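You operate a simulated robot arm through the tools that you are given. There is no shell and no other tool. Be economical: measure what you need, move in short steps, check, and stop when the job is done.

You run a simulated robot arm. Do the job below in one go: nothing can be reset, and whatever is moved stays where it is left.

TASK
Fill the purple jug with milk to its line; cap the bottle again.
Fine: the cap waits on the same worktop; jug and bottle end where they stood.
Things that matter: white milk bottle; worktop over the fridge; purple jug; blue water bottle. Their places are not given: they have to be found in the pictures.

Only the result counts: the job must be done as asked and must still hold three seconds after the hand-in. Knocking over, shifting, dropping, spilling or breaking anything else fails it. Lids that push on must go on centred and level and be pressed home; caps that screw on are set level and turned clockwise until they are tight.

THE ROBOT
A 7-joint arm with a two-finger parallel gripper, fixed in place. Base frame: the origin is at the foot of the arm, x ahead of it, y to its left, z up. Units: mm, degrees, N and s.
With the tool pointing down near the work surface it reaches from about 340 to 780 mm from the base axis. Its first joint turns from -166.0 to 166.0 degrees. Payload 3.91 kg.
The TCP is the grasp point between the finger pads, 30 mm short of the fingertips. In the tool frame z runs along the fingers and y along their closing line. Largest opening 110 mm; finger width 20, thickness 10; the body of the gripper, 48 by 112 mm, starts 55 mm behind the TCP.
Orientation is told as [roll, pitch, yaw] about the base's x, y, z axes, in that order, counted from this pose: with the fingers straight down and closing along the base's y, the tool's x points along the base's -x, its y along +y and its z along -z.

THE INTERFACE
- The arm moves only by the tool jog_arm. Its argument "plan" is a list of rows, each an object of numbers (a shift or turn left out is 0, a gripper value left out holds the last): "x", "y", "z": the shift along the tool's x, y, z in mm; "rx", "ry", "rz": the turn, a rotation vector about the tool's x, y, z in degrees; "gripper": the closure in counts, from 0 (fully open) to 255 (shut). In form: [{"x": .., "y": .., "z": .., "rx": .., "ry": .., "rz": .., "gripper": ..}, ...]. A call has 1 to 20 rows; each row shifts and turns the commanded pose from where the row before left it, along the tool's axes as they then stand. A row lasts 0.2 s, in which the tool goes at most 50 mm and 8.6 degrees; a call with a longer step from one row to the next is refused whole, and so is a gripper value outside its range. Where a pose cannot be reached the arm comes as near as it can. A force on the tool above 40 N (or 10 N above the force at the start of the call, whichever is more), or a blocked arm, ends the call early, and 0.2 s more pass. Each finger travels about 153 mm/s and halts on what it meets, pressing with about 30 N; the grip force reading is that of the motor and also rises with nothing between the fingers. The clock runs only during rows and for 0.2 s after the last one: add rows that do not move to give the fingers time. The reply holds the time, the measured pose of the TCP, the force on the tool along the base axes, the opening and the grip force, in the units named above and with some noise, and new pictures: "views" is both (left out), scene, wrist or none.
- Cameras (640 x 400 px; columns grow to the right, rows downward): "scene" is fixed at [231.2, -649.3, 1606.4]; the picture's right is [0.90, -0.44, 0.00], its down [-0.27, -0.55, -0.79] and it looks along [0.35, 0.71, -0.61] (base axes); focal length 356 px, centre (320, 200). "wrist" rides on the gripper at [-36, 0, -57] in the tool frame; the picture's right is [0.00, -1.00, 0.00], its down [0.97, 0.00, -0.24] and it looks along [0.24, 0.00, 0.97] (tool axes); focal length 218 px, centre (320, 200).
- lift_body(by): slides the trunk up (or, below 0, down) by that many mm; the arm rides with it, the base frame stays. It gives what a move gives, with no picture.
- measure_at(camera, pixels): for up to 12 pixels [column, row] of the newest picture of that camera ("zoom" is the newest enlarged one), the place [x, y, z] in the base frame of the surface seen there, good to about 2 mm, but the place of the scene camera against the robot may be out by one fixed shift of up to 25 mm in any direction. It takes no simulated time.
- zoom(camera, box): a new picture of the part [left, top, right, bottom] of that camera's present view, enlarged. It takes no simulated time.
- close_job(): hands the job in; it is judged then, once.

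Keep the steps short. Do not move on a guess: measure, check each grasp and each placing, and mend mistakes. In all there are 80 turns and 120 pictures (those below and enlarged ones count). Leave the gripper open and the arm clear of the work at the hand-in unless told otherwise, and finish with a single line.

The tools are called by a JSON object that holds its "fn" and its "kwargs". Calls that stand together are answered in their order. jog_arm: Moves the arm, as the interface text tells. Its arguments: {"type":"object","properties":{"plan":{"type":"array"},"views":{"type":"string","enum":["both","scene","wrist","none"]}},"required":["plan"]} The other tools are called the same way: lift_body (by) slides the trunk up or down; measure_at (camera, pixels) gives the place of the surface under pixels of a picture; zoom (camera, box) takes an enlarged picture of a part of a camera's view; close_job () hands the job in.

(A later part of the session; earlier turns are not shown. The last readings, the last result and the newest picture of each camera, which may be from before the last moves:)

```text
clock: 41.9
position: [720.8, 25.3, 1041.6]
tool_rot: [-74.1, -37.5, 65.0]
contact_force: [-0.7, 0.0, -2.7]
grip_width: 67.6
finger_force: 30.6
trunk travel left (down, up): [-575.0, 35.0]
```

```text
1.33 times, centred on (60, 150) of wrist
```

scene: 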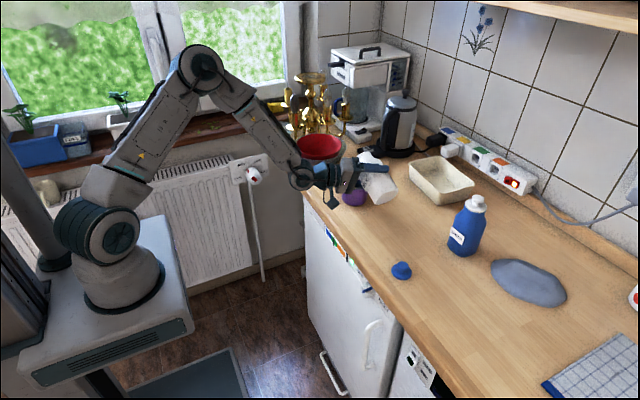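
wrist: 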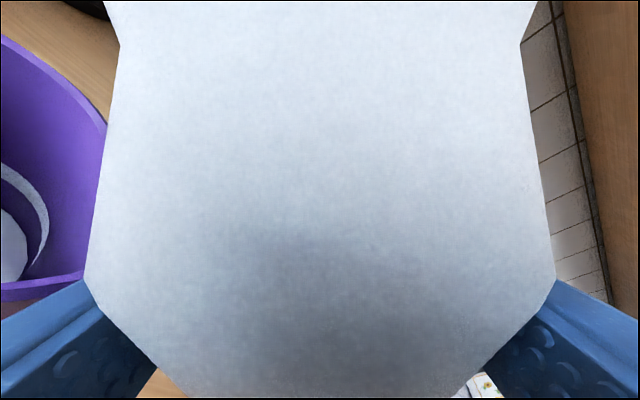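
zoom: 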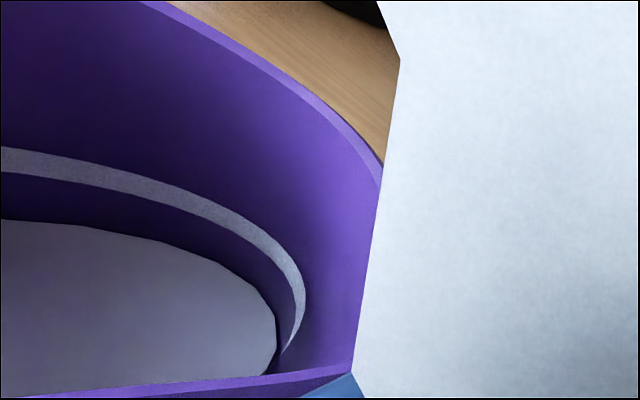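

Milk is now in the jug, below the ring. I'll measure both levels.

{"fn": "measure_at", "kwargs": {"camera": "zoom", "pixels": [[60, 300], [150, 300], [200, 330], [60, 155], [60, 178], [200, 197], [200, 212], [295, 300], [100, 260], [60, 210]]}}

```text
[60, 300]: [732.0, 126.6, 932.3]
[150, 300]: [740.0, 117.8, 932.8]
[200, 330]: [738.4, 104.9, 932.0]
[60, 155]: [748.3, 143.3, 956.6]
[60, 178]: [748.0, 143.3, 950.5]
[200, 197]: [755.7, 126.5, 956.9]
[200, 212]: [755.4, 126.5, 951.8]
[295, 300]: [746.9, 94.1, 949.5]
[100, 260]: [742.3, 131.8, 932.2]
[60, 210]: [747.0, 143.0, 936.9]
```

Milk is at z 932 and the ring at about z 950–957. I'll raise 6 mm for clearance, tilt to 80°, hold, return and look again.

{"fn": "jog_arm", "kwargs": {"plan": [{"x": -3.6, "y": -4.6, "z": -1.3}, {"rx": 2.36, "rz": -6.59}, {"rx": 2.36, "rz": -6.59}, {"rx": 2.02, "rz": -5.65}, {"rx": 1.35, "rz": -3.76}, {"rx": 1.01, "rz": -2.82}, {"rx": 1.01, "rz": -2.82}, {}, {}, {}, {}, {}, {"rx": -2.02, "rz": 5.65}, {"rx": -2.02, "rz": 5.65}, {"rx": -2.02, "rz": 5.65}, {"rx": -2.02, "rz": 5.65}, {"rx": -2.02, "rz": 5.65}, {}, {}, {}], "views": "wrist"}}

{"fn": "zoom", "kwargs": {"camera": "wrist", "box": [0, 0, 120, 300]}}

{"fn": "measure_at", "kwargs": {"camera": "zoom", "pixels": [[60, 300], [150, 300], [200, 330], [60, 260], [60, 190], [60, 170], [200, 220], [150, 260], [100, 280]]}}

```text
clock: 46.1
position: [718.3, 24.2, 1047.6]
tool_rot: [-74.2, -37.4, 64.9]
contact_force: [0.1, 0.1, -2.2]
grip_width: 67.3
finger_force: 30.1
trunk travel left (down, up): [-575.0, 35.0]
```

wrist: 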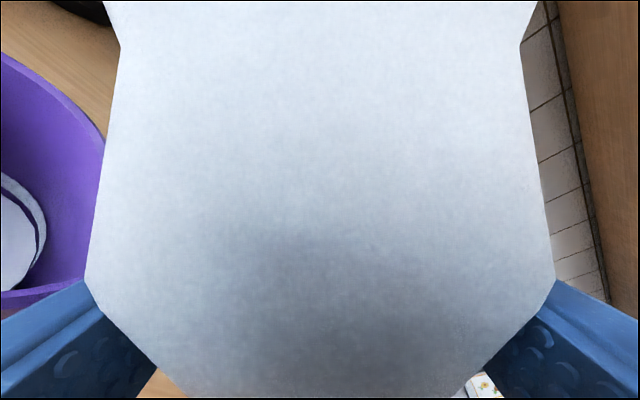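

```text
1.33 times, centred on (60, 150) of wrist
```

zoom: 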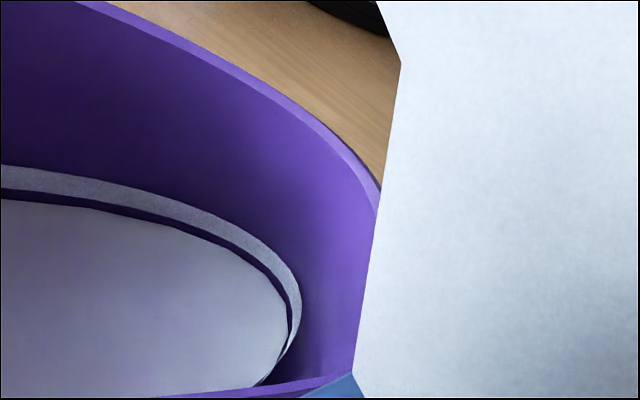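

```text
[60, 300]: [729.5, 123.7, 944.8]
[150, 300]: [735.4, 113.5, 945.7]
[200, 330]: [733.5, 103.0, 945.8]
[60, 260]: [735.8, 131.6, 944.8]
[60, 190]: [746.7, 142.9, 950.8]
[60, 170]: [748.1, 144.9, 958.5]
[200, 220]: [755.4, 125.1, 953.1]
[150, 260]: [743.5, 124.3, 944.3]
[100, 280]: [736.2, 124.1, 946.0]
```

Milk is at z 945 and the ring band at 950–958. That leaves about 8 mm to reach mid-band, so I'll tilt to 83°.

{"fn": "jog_arm", "kwargs": {"plan": [{"rx": 2.36, "rz": -6.59}, {"rx": 2.36, "rz": -6.59}, {"rx": 2.02, "rz": -5.65}, {"rx": 1.35, "rz": -3.76}, {"rx": 1.01, "rz": -2.82}, {"rx": 1.01, "rz": -2.82}, {"rx": 1.01, "rz": -2.82}, {}, {}, {}, {}, {}, {"rx": -2.36, "rz": 6.59}, {"rx": -2.36, "rz": 6.59}, {"rx": -2.36, "rz": 6.59}, {"rx": -2.02, "rz": 5.65}, {"rx": -2.02, "rz": 5.63}, {}, {}, {}], "views": "wrist"}}

{"fn": "zoom", "kwargs": {"camera": "wrist", "box": [0, 0, 120, 300]}}

{"fn": "measure_at", "kwargs": {"camera": "zoom", "pixels": [[60, 300], [150, 300], [200, 330], [60, 260], [60, 230], [60, 170], [100, 330], [150, 260], [100, 280]]}}

```text
clock: 50.3
position: [719.5, 24.8, 1048.4]
tool_rot: [-74.2, -37.4, 64.9]
contact_force: [0.0, 0.7, -1.3]
grip_width: 67.3
finger_force: 30.4
trunk travel left (down, up): [-575.0, 35.0]
```

wrist: 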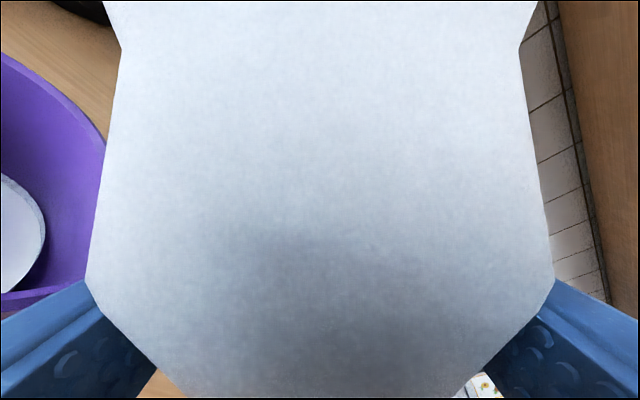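

```text
1.33 times, centred on (60, 150) of wrist
```

zoom: 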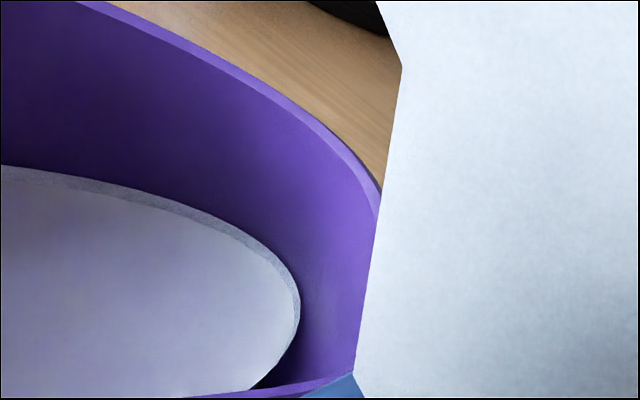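

```text
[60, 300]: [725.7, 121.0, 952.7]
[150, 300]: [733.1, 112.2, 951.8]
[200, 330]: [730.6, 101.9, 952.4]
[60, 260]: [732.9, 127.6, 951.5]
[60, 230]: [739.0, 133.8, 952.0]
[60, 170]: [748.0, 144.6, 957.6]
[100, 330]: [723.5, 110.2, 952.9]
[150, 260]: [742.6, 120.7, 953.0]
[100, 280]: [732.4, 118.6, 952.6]
```

Milk is now at z 952.3, in the middle of the ring band, so the fill is done. I'll raise and turn the bottle upright.

{"fn": "jog_arm", "kwargs": {"plan": [{"x": -8, "y": -10.2, "z": -2.9}, {"x": -8, "y": -10.2, "z": -2.9}, {"x": -8, "y": -10.2, "z": -2.9}, {"rx": -2.02, "rz": 5.65}, {"rx": -2.7, "rz": 7.53}, {"rx": -2.7, "rz": 7.53}, {"rx": -2.7, "rz": 7.53}, {"rx": -2.7, "rz": 7.53}, {"rx": -2.36, "rz": 6.59}, {"rx": -1.68, "rz": 4.64}, {}, {}, {}], "views": "both"}}

```text
clock: 53.1
position: [719.4, 24.9, 1088.7]
tool_rot: [0.3, -70.4, -0.4]
contact_force: [0.6, 0.2, -1.9]
grip_width: 67.3
finger_force: 30.0
trunk travel left (down, up): [-575.0, 35.0]
```

scene: 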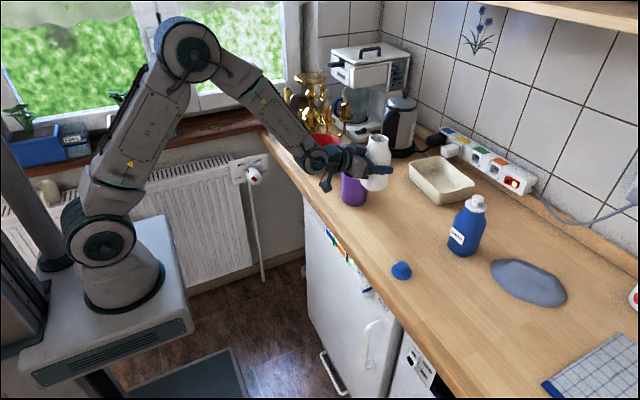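
wrist: 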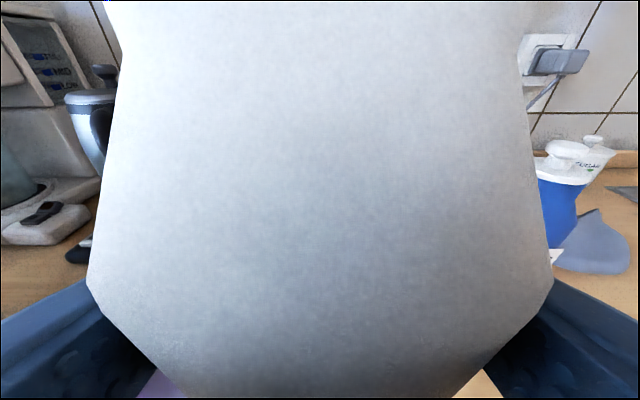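

Upright. I'll go back to y -71, x 730, then lower to 15 mm above the worktop.

{"fn": "jog_arm", "kwargs": {"plan": [{"y": -14}, {"y": -22}, {"y": -22}, {"y": -20}, {"y": -12, "x": -1.8, "z": 5}, {"y": -5.9, "x": -1.8, "z": 5.1}, {"x": 24, "z": 8.6}, {"x": 28, "z": 10}, {"x": 28, "z": 10}, {"x": 17, "z": 6.1}, {}, {}], "views": "wrist"}}

{"fn": "zoom", "kwargs": {"camera": "scene", "box": [320, 150, 450, 260]}}

```text
clock: 55.7
position: [729.5, -71.1, 983.3]
tool_rot: [0.4, -70.3, -0.3]
contact_force: [-0.2, 0.2, -1.6]
grip_width: 67.5
finger_force: 30.2
trunk travel left (down, up): [-575.0, 35.0]
```

wrist: 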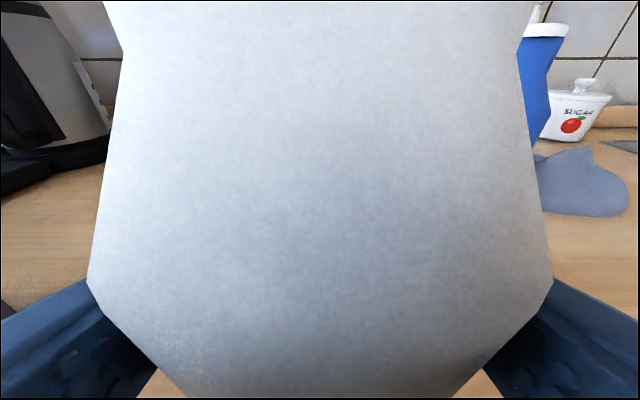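

```text
3.64 times, centred on (385, 205) of scene
```

zoom: 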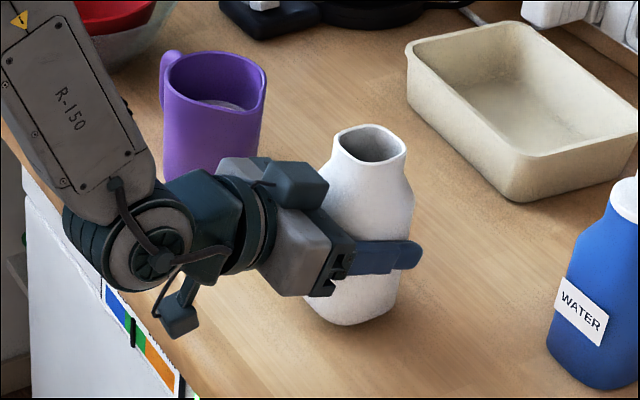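

Bottle looks level, about 13 mm above the worktop. I'll lower it slowly to contact.

{"fn": "jog_arm", "kwargs": {"plan": [{"x": 4.7, "z": 1.7}, {"x": 4.7, "z": 1.7}, {"x": 0.94, "z": 0.34}, {}], "views": "none"}}

{"fn": "jog_arm", "kwargs": {"plan": [{"x": 0.94, "z": 0.34}, {"x": 0.94, "z": 0.34}, {}], "views": "none"}}

```text
clock: 56.7
position: [730.1, -71.2, 972.9]
tool_rot: [0.4, -70.3, -0.3]
contact_force: [0.3, 0.4, -1.1]
grip_width: 67.4
finger_force: 29.4
trunk travel left (down, up): [-575.0, 35.0]
```

```text
clock: 57.5
position: [728.1, -71.0, 972.0]
tool_rot: [0.4, -70.4, -0.4]
contact_force: [0.2, -0.2, -0.8]
grip_width: 67.3
finger_force: 30.1
trunk travel left (down, up): [-575.0, 35.0]
```

{"fn": "jog_arm", "kwargs": {"plan": [{"x": 0.94, "z": 0.34}, {"x": 0.94, "z": 0.34}, {}], "views": "none"}}

{"fn": "zoom", "kwargs": {"camera": "scene", "box": [360, 180, 430, 250]}}

```text
clock: 58.3
position: [728.0, -71.2, 972.2]
tool_rot: [0.4, -70.6, -0.3]
contact_force: [4.0, -2.1, 11.2]
grip_width: 67.3
finger_force: 30.4
trunk travel left (down, up): [-575.0, 35.0]
```

```text
5.71 times, centred on (395, 215) of scene
```

zoom: 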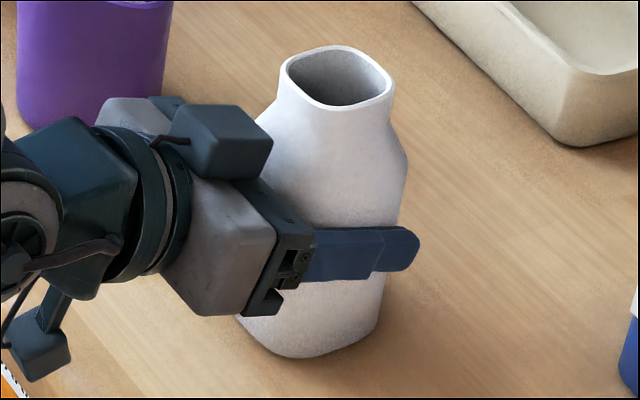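

Touched down with 11 N. I'll ease 1 mm up and open the fingers gradually.

{"fn": "jog_arm", "kwargs": {"plan": [{"x": -0.94, "z": -0.34}, {}, {"gripper": 90}, {}, {"gripper": 60}, {"gripper": 0}, {}, {}], "views": "wrist"}}

```text
clock: 60.1
position: [729.2, -70.5, 970.7]
tool_rot: [0.3, -70.4, -0.2]
contact_force: [-0.5, 0.5, -0.1]
grip_width: 110.0
finger_force: 0.1
trunk travel left (down, up): [-575.0, 35.0]
```

wrist: 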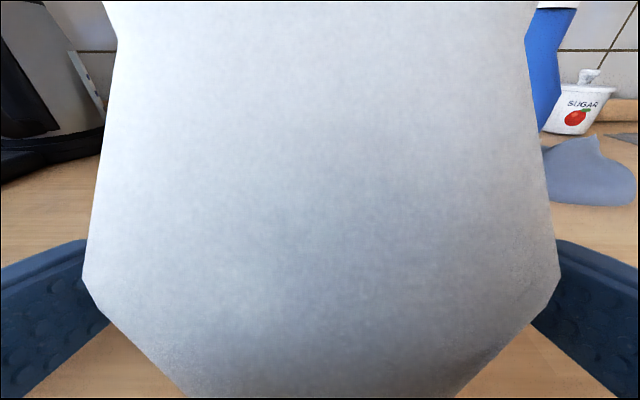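

Released; the bottle stands as before. I'll back out, rise and point the fingers down again.

{"fn": "jog_arm", "kwargs": {"plan": [{"z": -35}, {"z": -40}, {"z": -40}, {"x": -40, "z": -14}, {"x": -40, "z": -14}, {"ry": 7.82}, {"ry": 7.82}, {"ry": 7.82}, {"ry": 7.82}, {"ry": 7.82}, {"ry": 7.82}, {"ry": 7.82}, {"ry": 7.82}, {"ry": 7.82}, {}, {}], "views": "both"}}

```text
clock: 63.5
position: [621.5, -70.5, 1094.2]
tool_rot: [0.1, 0.1, 0.0]
contact_force: [0.2, -1.6, 0.3]
grip_width: 109.9
finger_force: 0.1
trunk travel left (down, up): [-575.0, 35.0]
```

scene: 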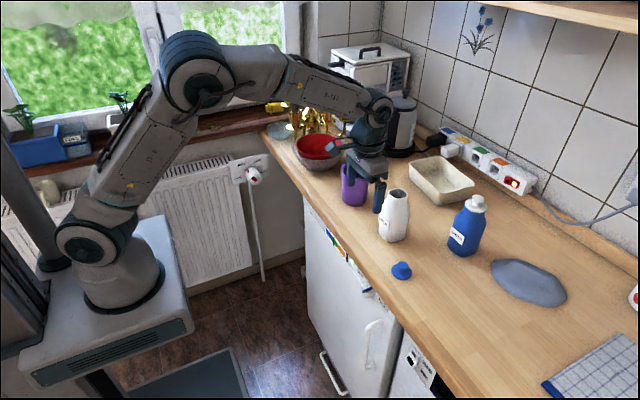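
wrist: 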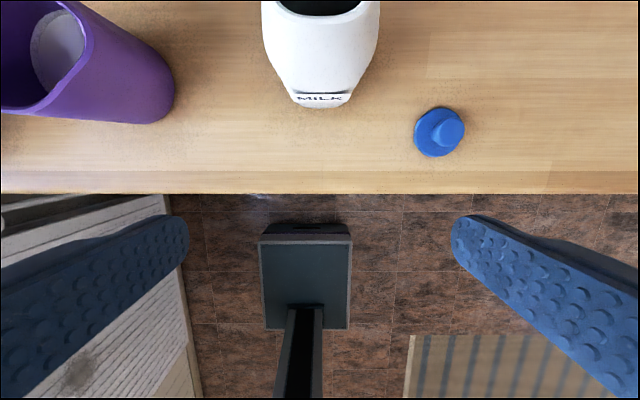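

Now to the cap at about (670, -199). I'll move above it and check its centre.

{"fn": "jog_arm", "kwargs": {"plan": [{"y": -43}, {"y": -43}, {"y": -42.5, "x": -24}, {"x": -24, "z": 40}, {"z": 40}, {}, {}], "views": "wrist"}}

{"fn": "zoom", "kwargs": {"camera": "wrist", "box": [280, 190, 360, 250]}}

```text
clock: 65.1
position: [668.8, -198.5, 1016.5]
tool_rot: [0.1, 0.1, 0.0]
contact_force: [0.5, -0.7, -0.1]
grip_width: 110.0
finger_force: 0.1
trunk travel left (down, up): [-575.0, 35.0]
```

wrist: 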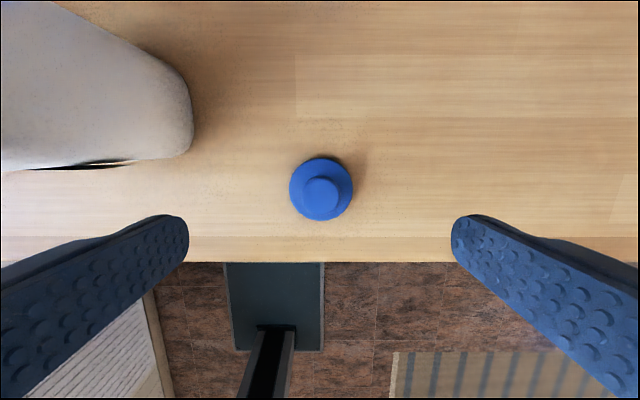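

```text
6.67 times, centred on (320, 220) of wrist
```

zoom: 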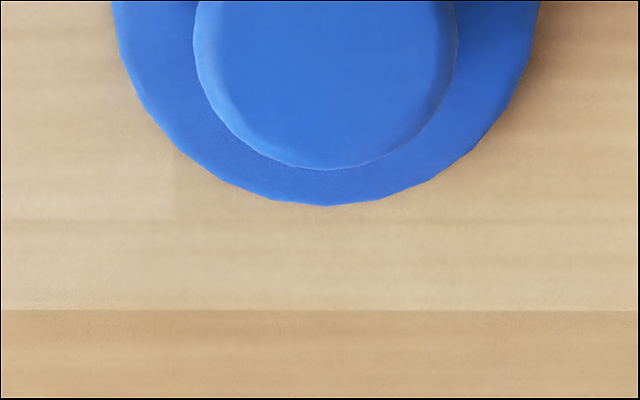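

{"fn": "measure_at", "kwargs": {"camera": "wrist", "pixels": [[291, 188], [351, 188], [322, 161], [322, 217], [306, 194], [338, 194], [323, 194], [323, 180], [323, 207]]}}

```text
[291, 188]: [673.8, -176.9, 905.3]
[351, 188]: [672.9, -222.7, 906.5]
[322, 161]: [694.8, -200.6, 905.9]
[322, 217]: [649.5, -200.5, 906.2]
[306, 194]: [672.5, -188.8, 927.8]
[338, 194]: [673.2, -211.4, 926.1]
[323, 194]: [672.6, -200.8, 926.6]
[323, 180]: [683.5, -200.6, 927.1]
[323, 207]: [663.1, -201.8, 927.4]
```

The cap centre is at (672, -200). I'll go down to TCP z 940 and grip the knob.

{"fn": "jog_arm", "kwargs": {"plan": [{"x": -3, "y": -1.6}, {"z": 35}, {"z": 30}, {"z": 11.5}, {}, {"gripper": 170}, {}, {"gripper": 255}, {}, {}, {}], "views": "wrist"}}

```text
clock: 67.5
position: [672.9, -200.1, 936.9]
tool_rot: [0.1, 0.1, 0.0]
contact_force: [1.1, 0.2, 0.2]
grip_width: 24.8
finger_force: 29.9
trunk travel left (down, up): [-575.0, 35.0]
```

wrist: 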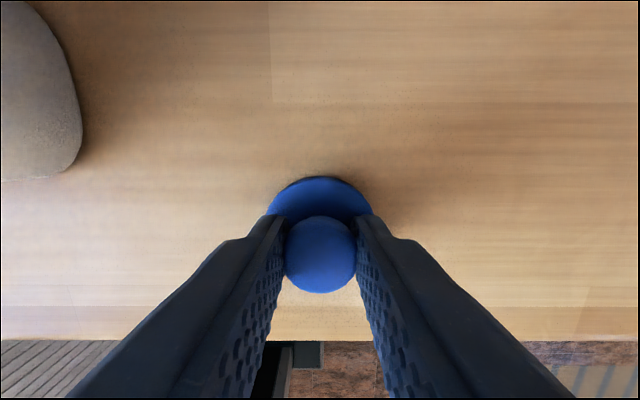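

Gripped at 24.8 mm. I'll lift to z 1130 and re-measure the bottle's mouth.

{"fn": "jog_arm", "kwargs": {"plan": [{"z": -10}, {"z": -40}, {"z": -45}, {"z": -45}, {"z": -45}, {"z": -10}, {}, {}], "views": "wrist"}}

{"fn": "zoom", "kwargs": {"camera": "wrist", "box": [60, 50, 160, 150]}}

{"fn": "zoom", "kwargs": {"camera": "wrist", "box": [260, 160, 380, 290]}}

```text
clock: 69.3
position: [673.9, -202.0, 1132.4]
tool_rot: [0.1, 0.0, 0.0]
contact_force: [-0.2, 0.2, 0.2]
grip_width: 24.8
finger_force: 30.3
trunk travel left (down, up): [-575.0, 35.0]
```

wrist: 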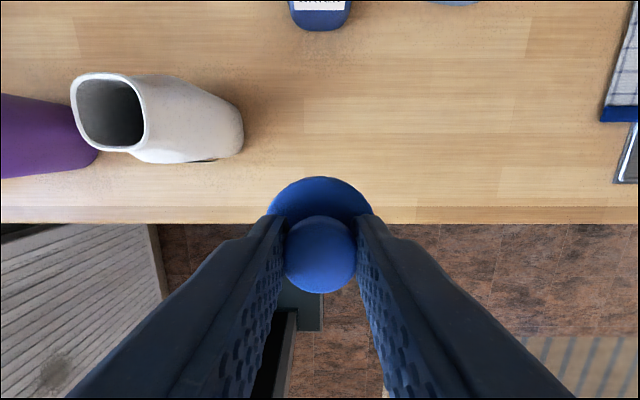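

```text
4.00 times, centred on (110, 100) of wrist
```

zoom: 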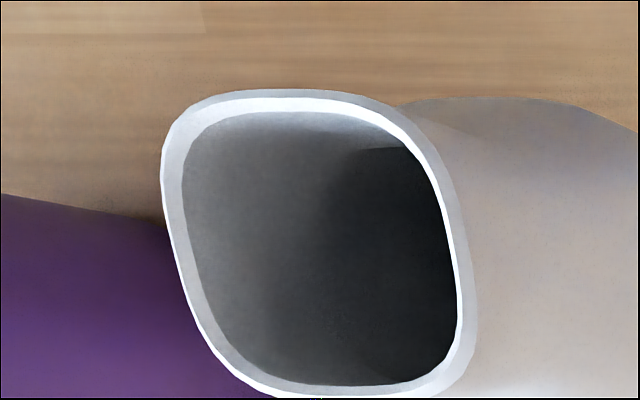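

```text
3.08 times, centred on (320, 225) of wrist
```

zoom: 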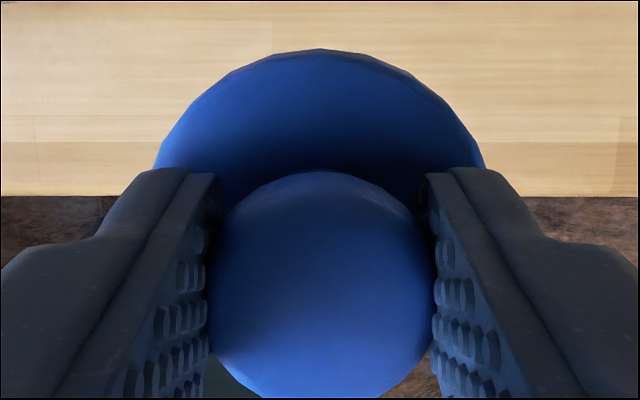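

I'll measure the mouth rim and the held cap in the same picture, so I can align them.

{"fn": "measure_at", "kwargs": {"camera": "wrist", "pixels": [[73, 105], [145, 110], [105, 74], [115, 148], [103, 147], [82, 82], [320, 180], [320, 220], [320, 250], [320, 288], [290, 254], [350, 254]]}}

```text
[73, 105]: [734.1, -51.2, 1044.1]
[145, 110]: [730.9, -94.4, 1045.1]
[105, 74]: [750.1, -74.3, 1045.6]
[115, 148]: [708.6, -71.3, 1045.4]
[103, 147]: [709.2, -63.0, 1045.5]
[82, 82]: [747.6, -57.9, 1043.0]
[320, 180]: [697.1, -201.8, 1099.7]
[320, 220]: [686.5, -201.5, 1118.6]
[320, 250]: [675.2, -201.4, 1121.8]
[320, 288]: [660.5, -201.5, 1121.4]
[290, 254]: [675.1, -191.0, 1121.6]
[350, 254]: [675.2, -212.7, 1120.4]
```

The mouth is at about (729.5, -71.5). I'll move next to it at (694, -71), where the camera looks straight down on the mouth, to refine this.

{"fn": "jog_arm", "kwargs": {"plan": [{"y": 35, "x": -5}, {"y": 35, "x": -5}, {"y": 35, "x": -5}, {"y": 25, "x": -5}, {}, {}, {}], "views": "wrist"}}

{"fn": "zoom", "kwargs": {"camera": "wrist", "box": [270, 90, 370, 190]}}

```text
clock: 70.9
position: [693.1, -71.4, 1131.8]
tool_rot: [0.1, 0.0, -0.1]
contact_force: [0.8, 0.0, 0.6]
grip_width: 24.9
finger_force: 30.1
trunk travel left (down, up): [-575.0, 35.0]
```

wrist: 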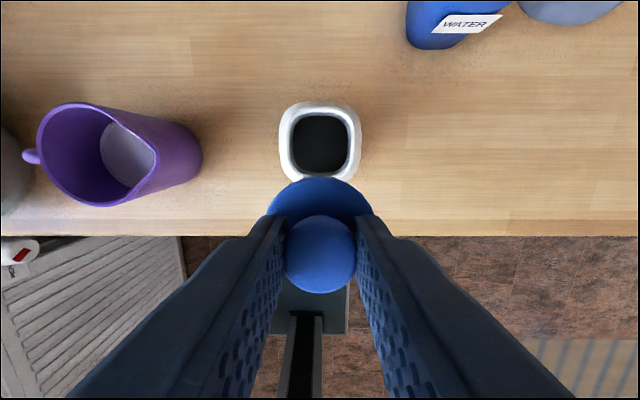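

```text
4.00 times, centred on (320, 140) of wrist
```

zoom: 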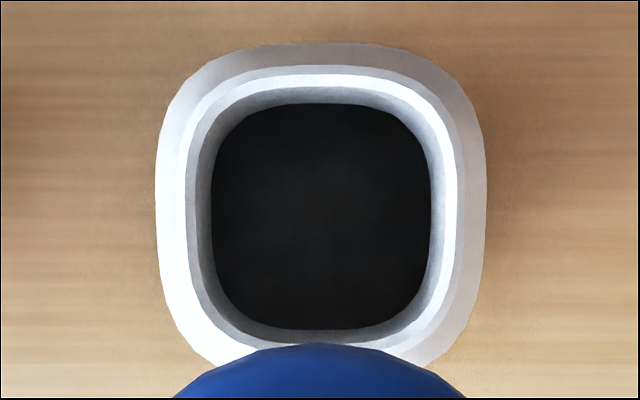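

Lateral alignment is right: the mouth centre is at column 320. I'll measure the mouth and the cap in the x direction.

{"fn": "measure_at", "kwargs": {"camera": "zoom", "pixels": [[320, 76], [320, 80], [192, 210], [450, 210], [260, 340], [390, 340], [322, 350], [322, 360]]}}

{"fn": "measure_at", "kwargs": {"camera": "wrist", "pixels": [[320, 178], [320, 182], [320, 195], [320, 217], [320, 222], [320, 240], [320, 290], [320, 284]]}}

```text
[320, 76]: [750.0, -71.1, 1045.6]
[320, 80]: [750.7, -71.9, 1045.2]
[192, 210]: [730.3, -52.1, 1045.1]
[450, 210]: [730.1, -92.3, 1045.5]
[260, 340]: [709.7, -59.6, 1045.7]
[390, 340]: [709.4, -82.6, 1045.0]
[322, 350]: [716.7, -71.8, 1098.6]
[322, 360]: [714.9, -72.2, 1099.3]
```

```text
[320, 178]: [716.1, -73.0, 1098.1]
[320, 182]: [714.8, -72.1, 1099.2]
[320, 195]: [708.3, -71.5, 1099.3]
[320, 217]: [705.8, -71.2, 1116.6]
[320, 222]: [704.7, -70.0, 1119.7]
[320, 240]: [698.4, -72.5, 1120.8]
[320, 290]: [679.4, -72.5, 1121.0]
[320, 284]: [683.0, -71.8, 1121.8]
```

The mouth centre is at x 729.7 and the cap centre at 691.8, so I need 38 mm forward and 0 sideways. I'll lower 25 mm first, with the cap still above the rim, then go forward.

{"fn": "jog_arm", "kwargs": {"plan": [{"z": 13}, {"z": 13}, {"x": -19}, {"x": -18.9}, {}, {}, {}], "views": "wrist"}}

{"fn": "zoom", "kwargs": {"camera": "scene", "box": [360, 160, 440, 240]}}

```text
clock: 72.5
position: [731.9, -71.1, 1106.4]
tool_rot: [0.1, 0.1, 0.0]
contact_force: [-0.9, 0.3, 0.2]
grip_width: 24.5
finger_force: 30.4
trunk travel left (down, up): [-575.0, 35.0]
```

wrist: 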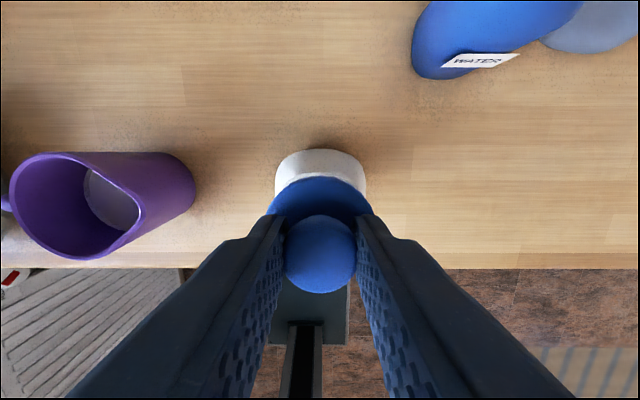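

```text
5.00 times, centred on (400, 200) of scene
```

zoom: 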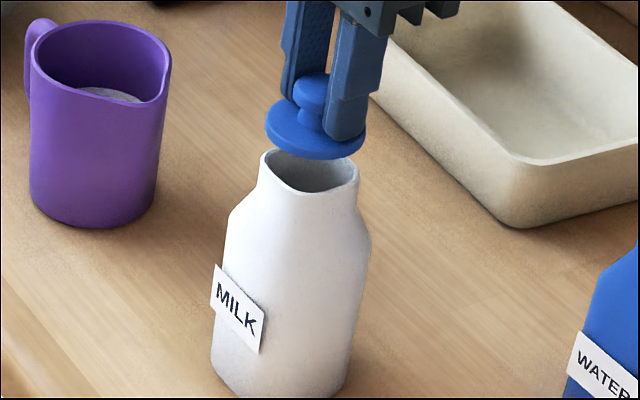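

The cap is centred above the mouth. I'll lower to just above seating.

{"fn": "jog_arm", "kwargs": {"plan": [{"z": 10}, {"z": 8}, {"z": 2}, {"z": 1}, {}], "views": "none"}}

{"fn": "jog_arm", "kwargs": {"plan": [{"z": 1}, {"z": 1}, {}], "views": "wrist"}}

{"fn": "zoom", "kwargs": {"camera": "scene", "box": [360, 160, 440, 240]}}

```text
clock: 73.7
position: [730.9, -69.5, 1084.5]
tool_rot: [0.1, 0.0, 0.0]
contact_force: [0.1, -0.2, -0.3]
grip_width: 24.6
finger_force: 30.0
trunk travel left (down, up): [-575.0, 35.0]
```

```text
clock: 74.5
position: [730.6, -70.6, 1083.4]
tool_rot: [0.0, 0.0, 0.0]
contact_force: [0.6, -0.4, -0.6]
grip_width: 24.8
finger_force: 29.6
trunk travel left (down, up): [-575.0, 35.0]
```

wrist: 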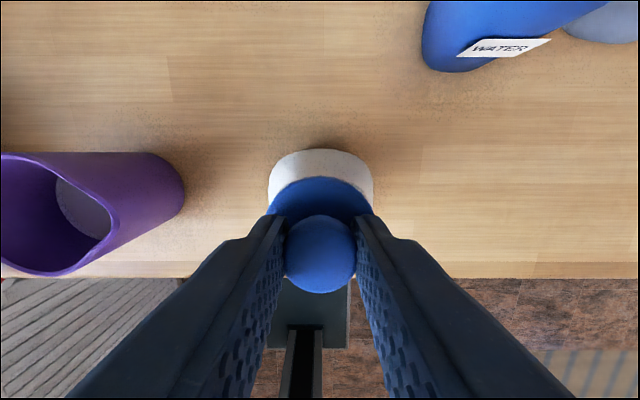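

```text
5.00 times, centred on (400, 200) of scene
```

zoom: 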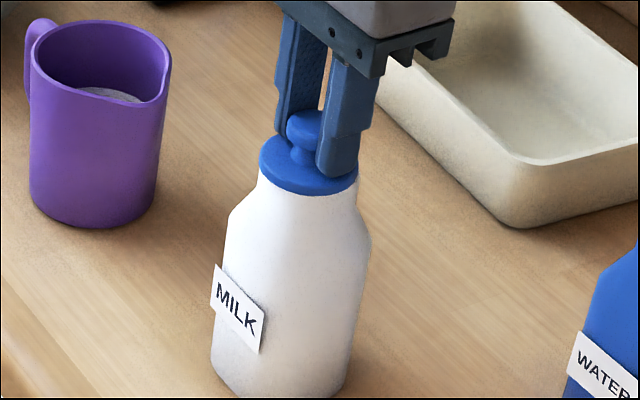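

The cap is almost seated with no force yet. I'll continue in 1 mm steps to press it home.

{"fn": "jog_arm", "kwargs": {"plan": [{"z": 1}, {"z": 1}, {}], "views": "none"}}

{"fn": "jog_arm", "kwargs": {"plan": [{"z": 1}, {"z": 1}, {}], "views": "none"}}

```text
clock: 75.3
position: [730.8, -72.3, 1082.6]
tool_rot: [0.2, -0.1, 0.0]
contact_force: [1.0, -0.1, 7.4]
grip_width: 24.7
finger_force: 30.1
trunk travel left (down, up): [-575.0, 35.0]
```

```text
clock: 76.1
position: [731.0, -69.7, 1082.9]
tool_rot: [0.0, -0.2, 0.0]
contact_force: [2.8, 0.8, 21.6]
grip_width: 24.7
finger_force: 30.3
trunk travel left (down, up): [-575.0, 35.0]
```

It presses at 21.6 N and no longer moves, so it's seated. One more millimetre for certainty, then I'll ease off and release.

{"fn": "jog_arm", "kwargs": {"plan": [{"z": 1}, {}, {}], "views": "none"}}

{"fn": "jog_arm", "kwargs": {"plan": [{"z": -1.5}, {"z": -1.5}, {}, {"gripper": 170}, {}, {"gripper": 0}, {}, {}, {"z": -20}, {"z": -20, "x": 10}, {"x": 30}, {}, {}], "views": "wrist"}}

{"fn": "zoom", "kwargs": {"camera": "wrist", "box": [270, 90, 370, 190]}}

{"fn": "zoom", "kwargs": {"camera": "scene", "box": [330, 150, 450, 250]}}

```text
clock: 76.9
position: [729.2, -69.7, 1082.3]
tool_rot: [0.1, -0.3, 0.0]
contact_force: [5.1, -0.4, 31.1]
grip_width: 24.8
finger_force: 30.0
trunk travel left (down, up): [-575.0, 35.0]
```

```text
clock: 79.7
position: [690.4, -69.4, 1122.7]
tool_rot: [0.2, 0.1, 0.0]
contact_force: [0.4, 0.4, 0.2]
grip_width: 109.9
finger_force: 0.0
trunk travel left (down, up): [-575.0, 35.0]
```

wrist: 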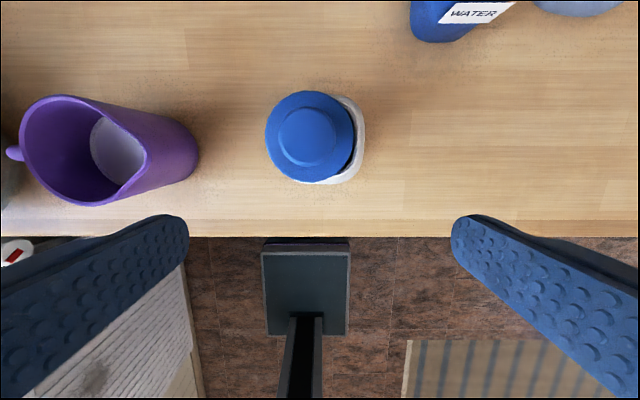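

```text
4.00 times, centred on (320, 140) of wrist
```

zoom: 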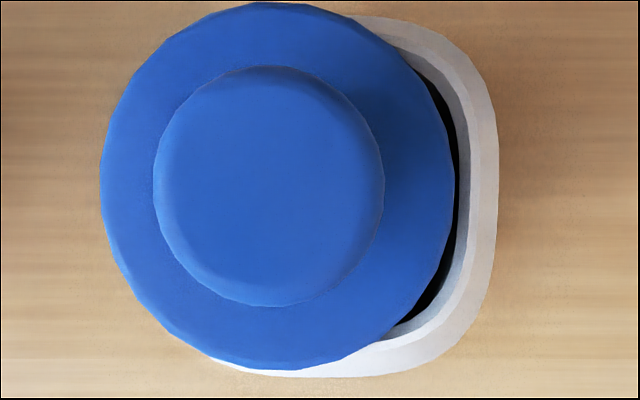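

```text
4.00 times, centred on (390, 200) of scene
```

zoom: 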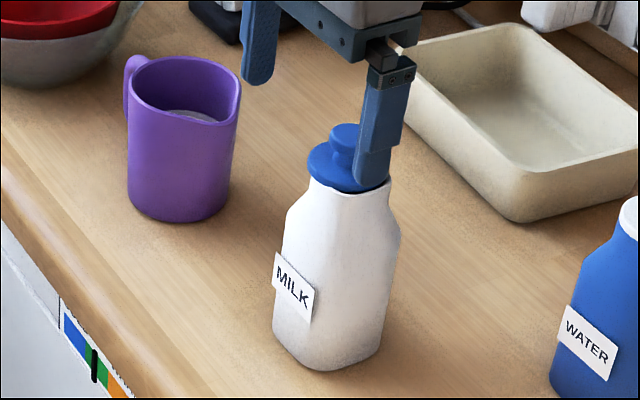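

On release the cap ended off-centre towards +y, with a gap at right in the picture. My 3 mm ease-off must have lifted it. I'll measure how it sits.

{"fn": "measure_at", "kwargs": {"camera": "zoom", "pixels": [[115, 190], [440, 190], [270, 25], [270, 350], [175, 185], [365, 185], [270, 85], [270, 285], [485, 190], [270, 185]]}}

{"fn": "measure_at", "kwargs": {"camera": "wrist", "pixels": [[267, 140], [352, 140], [306, 92], [306, 181], [279, 140], [336, 140], [357, 140]]}}

```text
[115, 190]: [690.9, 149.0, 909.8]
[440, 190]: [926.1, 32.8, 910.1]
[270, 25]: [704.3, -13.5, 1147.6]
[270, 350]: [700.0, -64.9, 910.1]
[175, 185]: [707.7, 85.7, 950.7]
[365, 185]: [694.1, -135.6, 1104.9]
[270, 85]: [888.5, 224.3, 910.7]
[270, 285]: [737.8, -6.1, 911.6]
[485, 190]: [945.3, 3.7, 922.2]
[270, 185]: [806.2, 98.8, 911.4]
```

```text
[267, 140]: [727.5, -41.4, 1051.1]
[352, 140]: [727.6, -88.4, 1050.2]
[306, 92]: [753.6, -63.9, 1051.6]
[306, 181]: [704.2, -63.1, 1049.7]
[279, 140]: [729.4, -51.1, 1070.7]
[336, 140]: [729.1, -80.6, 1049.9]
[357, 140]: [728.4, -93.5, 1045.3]
```

The cap lies level on the rim (z 1050–1051 all round) but about 6.5 mm towards +y. I'll grip the knob again where it is, centred on it.

{"fn": "jog_arm", "kwargs": {"plan": [{"z": 8}, {"x": -20, "y": 6.5}, {"x": -19.5}, {}, {"z": 15}, {"z": 13}, {"z": 2}, {}, {"gripper": 160}, {}, {}, {"gripper": 175}, {}, {"gripper": 255}, {}, {}], "views": "wrist"}}

{"fn": "zoom", "kwargs": {"camera": "scene", "box": [360, 160, 440, 240]}}

```text
clock: 83.1
position: [728.8, -64.7, 1083.4]
tool_rot: [0.1, 0.1, 0.1]
contact_force: [-0.2, -0.3, 0.4]
grip_width: 25.6
finger_force: 29.7
trunk travel left (down, up): [-575.0, 35.0]
```

wrist: 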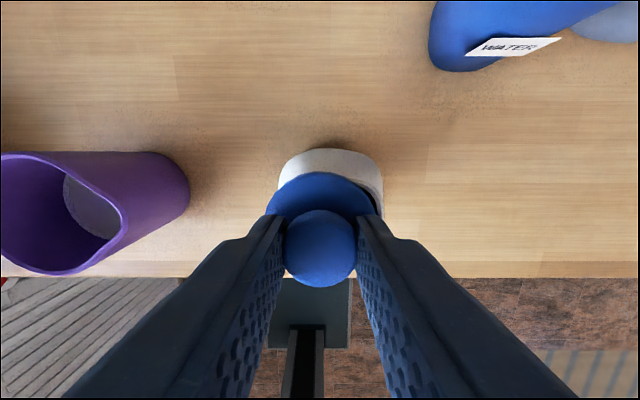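

```text
5.00 times, centred on (400, 200) of scene
```

zoom: 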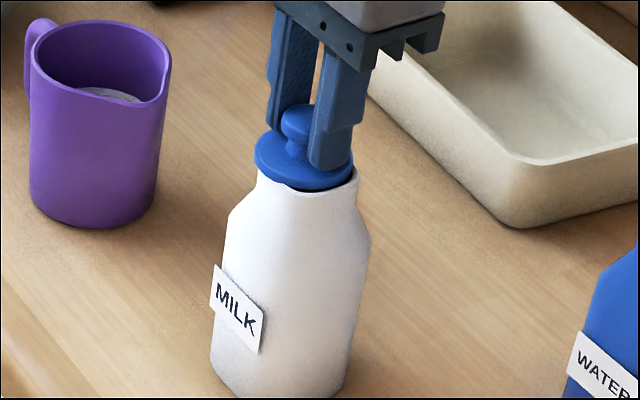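

Gripped. The bottle body spans columns 278–383, centre 330.5, so I'm about 6.7 mm too far to +y. I'll lift 3 mm, shift -6.7 mm and check.

{"fn": "jog_arm", "kwargs": {"plan": [{"z": -3}, {"y": -3.4}, {"y": -3.3}, {}, {}], "views": "wrist"}}

{"fn": "zoom", "kwargs": {"camera": "wrist", "box": [250, 130, 390, 300]}}

{"fn": "zoom", "kwargs": {"camera": "scene", "box": [370, 170, 430, 220]}}

```text
clock: 84.3
position: [730.5, -71.8, 1085.8]
tool_rot: [0.1, 0.0, 0.0]
contact_force: [-0.3, 0.3, -0.9]
grip_width: 25.3
finger_force: 29.5
trunk travel left (down, up): [-575.0, 35.0]
```

wrist: 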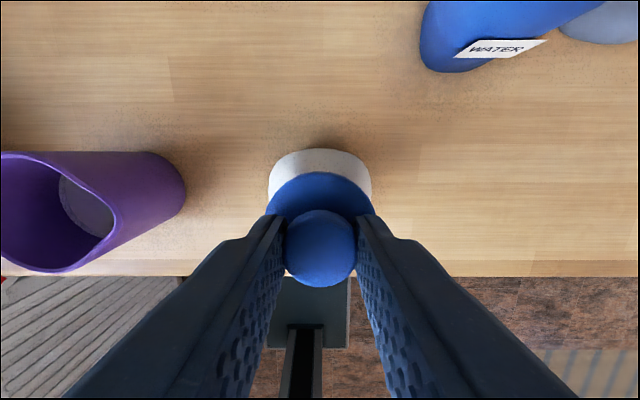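

```text
2.35 times, centred on (320, 215) of wrist
```

zoom: 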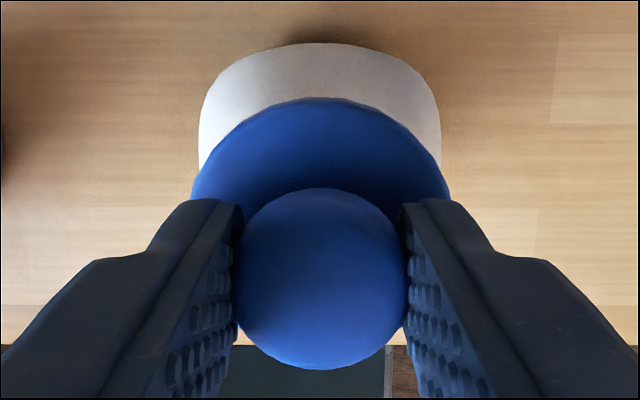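

```text
8.00 times, centred on (400, 195) of scene
```

zoom: 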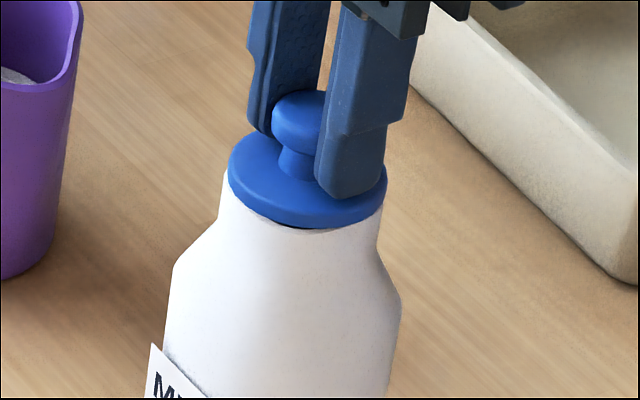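

Centred in both directions: disc 190–448 and body 198–440, both with middle 319. I'll nudge 0.7 mm forward and lower to light contact.

{"fn": "jog_arm", "kwargs": {"plan": [{"x": -0.7, "z": 1.5}, {"z": 1}, {"z": 1}, {}], "views": "none"}}

{"fn": "jog_arm", "kwargs": {"plan": [{"z": 0.8}, {}], "views": "none"}}

```text
clock: 85.3
position: [731.8, -70.8, 1082.7]
tool_rot: [0.1, -0.1, 0.0]
contact_force: [0.7, 0.6, 0.8]
grip_width: 25.3
finger_force: 30.3
trunk travel left (down, up): [-575.0, 35.0]
```

```text
clock: 85.9
position: [729.5, -70.1, 1083.4]
tool_rot: [0.1, 0.0, 0.1]
contact_force: [-1.0, -1.5, 6.6]
grip_width: 25.4
finger_force: 29.4
trunk travel left (down, up): [-575.0, 35.0]
```

Contact at 6.6 N. I'll press on in small steps to about 30 N.

{"fn": "jog_arm", "kwargs": {"plan": [{"z": 1}, {"z": 1}, {"z": 1}, {}, {}], "views": "none"}}

{"fn": "zoom", "kwargs": {"camera": "scene", "box": [370, 170, 430, 220]}}

```text
clock: 87.1
position: [729.8, -70.0, 1082.8]
tool_rot: [0.1, -0.4, 0.0]
contact_force: [5.6, -1.1, 32.9]
grip_width: 25.5
finger_force: 29.9
trunk travel left (down, up): [-575.0, 35.0]
```

```text
8.00 times, centred on (400, 195) of scene
```

zoom: 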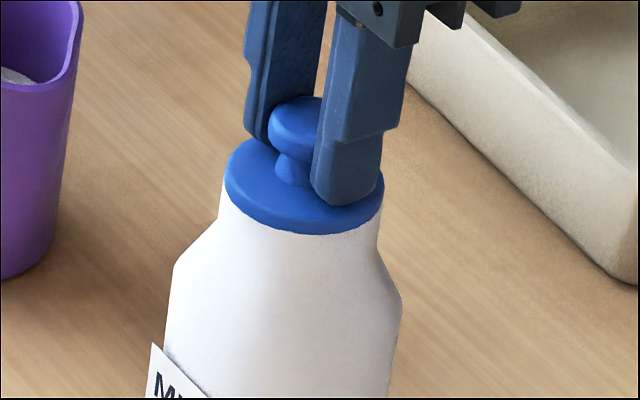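

Pressed at 33 N, flush and centred. I'll ease back most of the force without lifting and read it before opening.

{"fn": "jog_arm", "kwargs": {"plan": [{"z": -1.5}, {"z": -1}, {"z": -0.5}, {}, {}], "views": "none"}}

{"fn": "jog_arm", "kwargs": {"plan": [{"gripper": 0}, {}, {}, {}], "views": "wrist"}}

{"fn": "zoom", "kwargs": {"camera": "scene", "box": [370, 170, 430, 220]}}

```text
clock: 88.3
position: [729.7, -70.5, 1083.7]
tool_rot: [0.1, 0.0, -0.1]
contact_force: [0.9, -0.9, 16.4]
grip_width: 25.5
finger_force: 30.1
trunk travel left (down, up): [-575.0, 35.0]
```

```text
clock: 89.3
position: [731.8, -69.5, 1081.7]
tool_rot: [0.0, 0.1, 0.0]
contact_force: [0.3, -0.8, 1.2]
grip_width: 110.1
finger_force: 0.0
trunk travel left (down, up): [-575.0, 35.0]
```

wrist: 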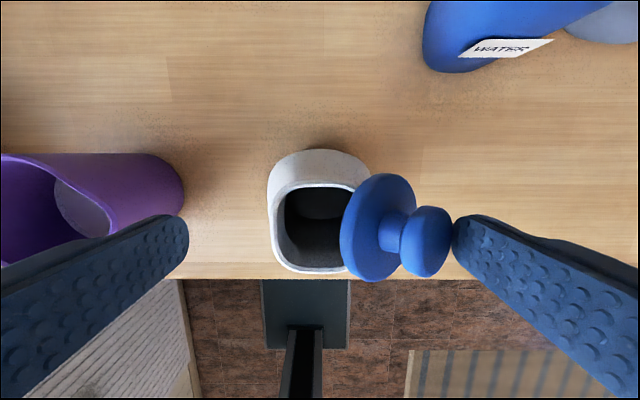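

```text
8.00 times, centred on (400, 195) of scene
```

zoom: 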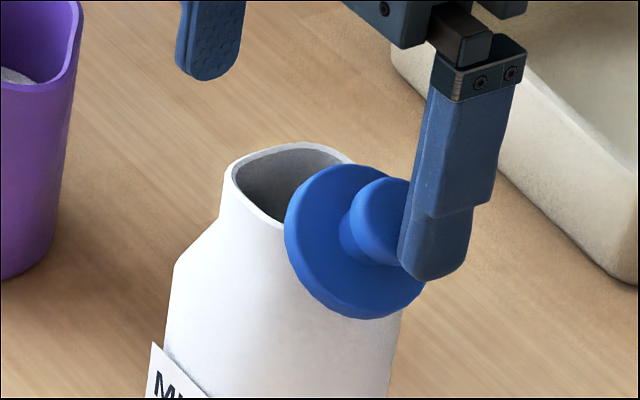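

On opening, the arm dropped 2 mm. The fingertips dragged on the disc and took the cap over the edge. It now leans between the right finger and the bottle neck. I'll freeze and measure before moving anything.

{"fn": "zoom", "kwargs": {"camera": "wrist", "box": [260, 140, 480, 300]}}

{"fn": "measure_at", "kwargs": {"camera": "wrist", "pixels": [[380, 180], [345, 230], [370, 278], [403, 195], [405, 260], [380, 230], [430, 210], [440, 240], [425, 270], [455, 230], [395, 235], [460, 245]]}}

{"fn": "measure_at", "kwargs": {"camera": "scene", "pixels": [[411, 192], [407, 200], [413, 207], [419, 195], [416, 206]]}}

```text
2.50 times, centred on (370, 220) of wrist
```

zoom: 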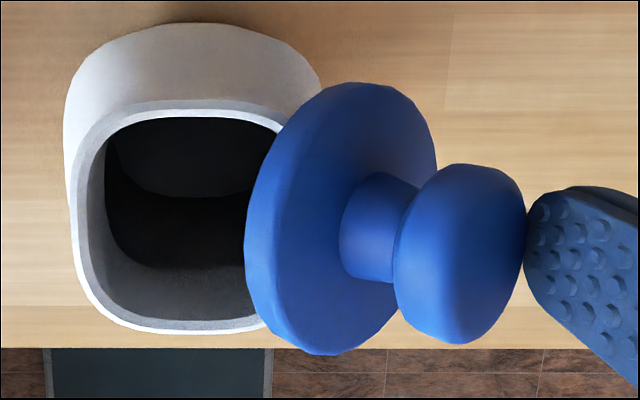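

```text
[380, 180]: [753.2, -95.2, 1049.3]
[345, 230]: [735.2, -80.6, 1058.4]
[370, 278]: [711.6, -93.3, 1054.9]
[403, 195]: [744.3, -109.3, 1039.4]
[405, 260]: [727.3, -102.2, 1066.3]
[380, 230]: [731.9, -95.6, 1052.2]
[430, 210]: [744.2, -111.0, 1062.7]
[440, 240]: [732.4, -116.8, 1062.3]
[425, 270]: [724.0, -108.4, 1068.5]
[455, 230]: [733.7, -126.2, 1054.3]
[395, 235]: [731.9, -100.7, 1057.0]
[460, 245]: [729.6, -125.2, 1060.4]
```

```text
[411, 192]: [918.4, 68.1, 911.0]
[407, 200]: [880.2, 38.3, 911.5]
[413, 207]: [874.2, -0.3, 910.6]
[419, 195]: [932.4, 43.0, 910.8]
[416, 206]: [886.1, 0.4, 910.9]
```

The cap rests on the mouth's -y rim and leans against the right finger. It can be pinched between the disc's +y edge (y -80, z 1058) and the knob's edge (y -126, z 1057). I'll close slowly while shifting the tool to -y, so the right finger stays put in the world and the left finger comes over.

{"fn": "jog_arm", "kwargs": {"plan": [{"gripper": 5, "y": -0.5}, {"gripper": 12, "y": -1.5}, {"gripper": 19, "y": -1.5}, {"gripper": 26, "y": -1.5}, {"gripper": 33, "y": -1.5}, {"gripper": 33}], "views": "wrist"}}

```text
clock: 90.7
position: [730.3, -78.6, 1083.7]
tool_rot: [0.0, 0.2, 0.0]
contact_force: [0.8, 0.4, -0.2]
grip_width: 95.6
finger_force: 0.1
trunk travel left (down, up): [-575.0, 35.0]
```

wrist: 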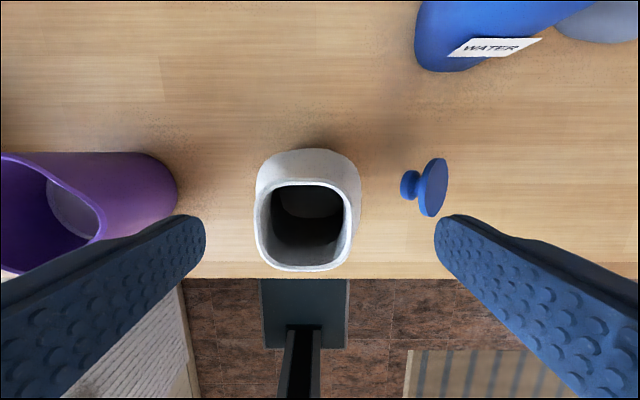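

The cap was still falling and has dropped to the worktop, now on its side near (425,187) in the picture. I'll rise, let it settle and look.

{"fn": "jog_arm", "kwargs": {"plan": [{"z": -10, "gripper": 0}, {"z": -20, "x": 15}, {"x": 20}, {"x": 20, "y": -30}, {"y": -30}, {"y": -20}, {}, {}, {}], "views": "both"}}

{"fn": "zoom", "kwargs": {"camera": "scene", "box": [340, 170, 500, 290]}}

```text
clock: 92.7
position: [674.6, -154.6, 1112.3]
tool_rot: [0.1, 0.1, 0.0]
contact_force: [0.3, 0.1, -0.6]
grip_width: 110.2
finger_force: 0.1
trunk travel left (down, up): [-575.0, 35.0]
```

scene: 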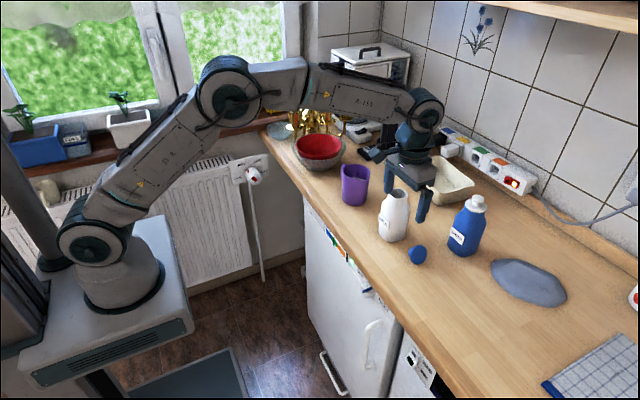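
wrist: 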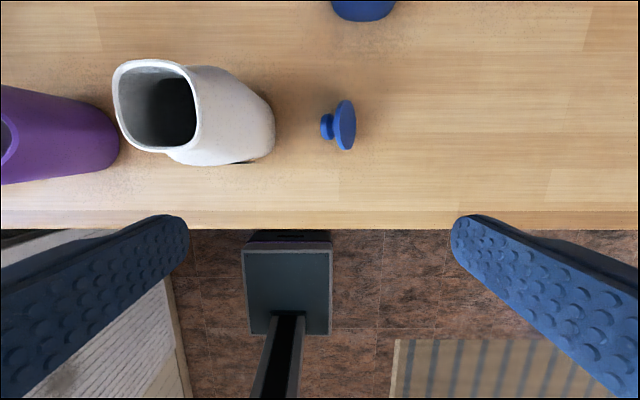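

```text
3.33 times, centred on (420, 230) of scene
```

zoom: 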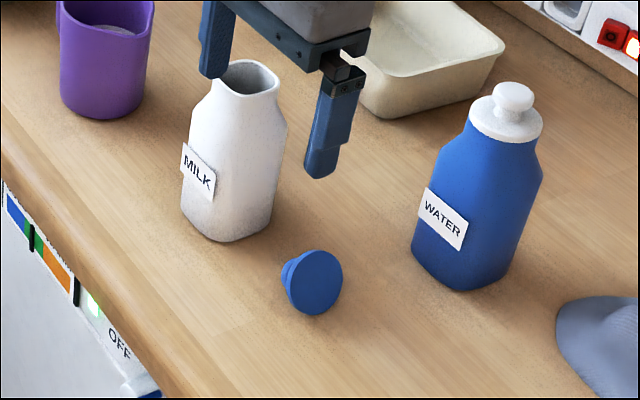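

The cap came to rest on its side on the worktop, knob towards +y and disc towards -y. Bottle, jug and everything else stand. I'll measure the cap precisely.

{"fn": "zoom", "kwargs": {"camera": "wrist", "box": [300, 85, 380, 165]}}

{"fn": "measure_at", "kwargs": {"camera": "wrist", "pixels": [[326, 117], [326, 126], [326, 135], [322, 126], [334, 126], [346, 102], [346, 125], [346, 148], [354, 125], [340, 125]]}}

```text
5.00 times, centred on (340, 125) of wrist
```

zoom: 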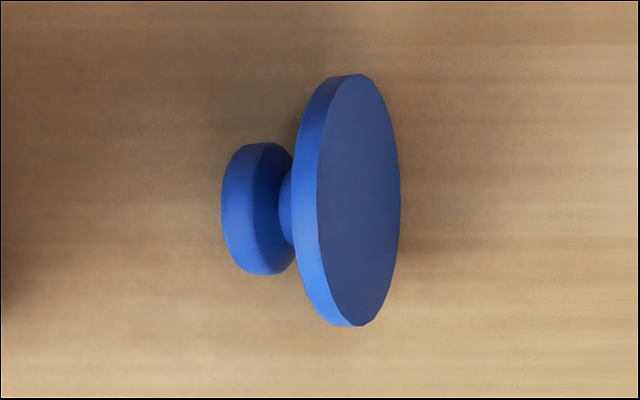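

```text
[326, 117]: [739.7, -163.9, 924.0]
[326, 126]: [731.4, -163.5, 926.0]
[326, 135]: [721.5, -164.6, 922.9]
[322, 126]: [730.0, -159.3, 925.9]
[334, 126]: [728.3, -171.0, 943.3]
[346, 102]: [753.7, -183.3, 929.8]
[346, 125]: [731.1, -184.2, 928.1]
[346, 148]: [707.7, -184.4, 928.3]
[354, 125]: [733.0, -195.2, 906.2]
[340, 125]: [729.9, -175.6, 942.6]
```

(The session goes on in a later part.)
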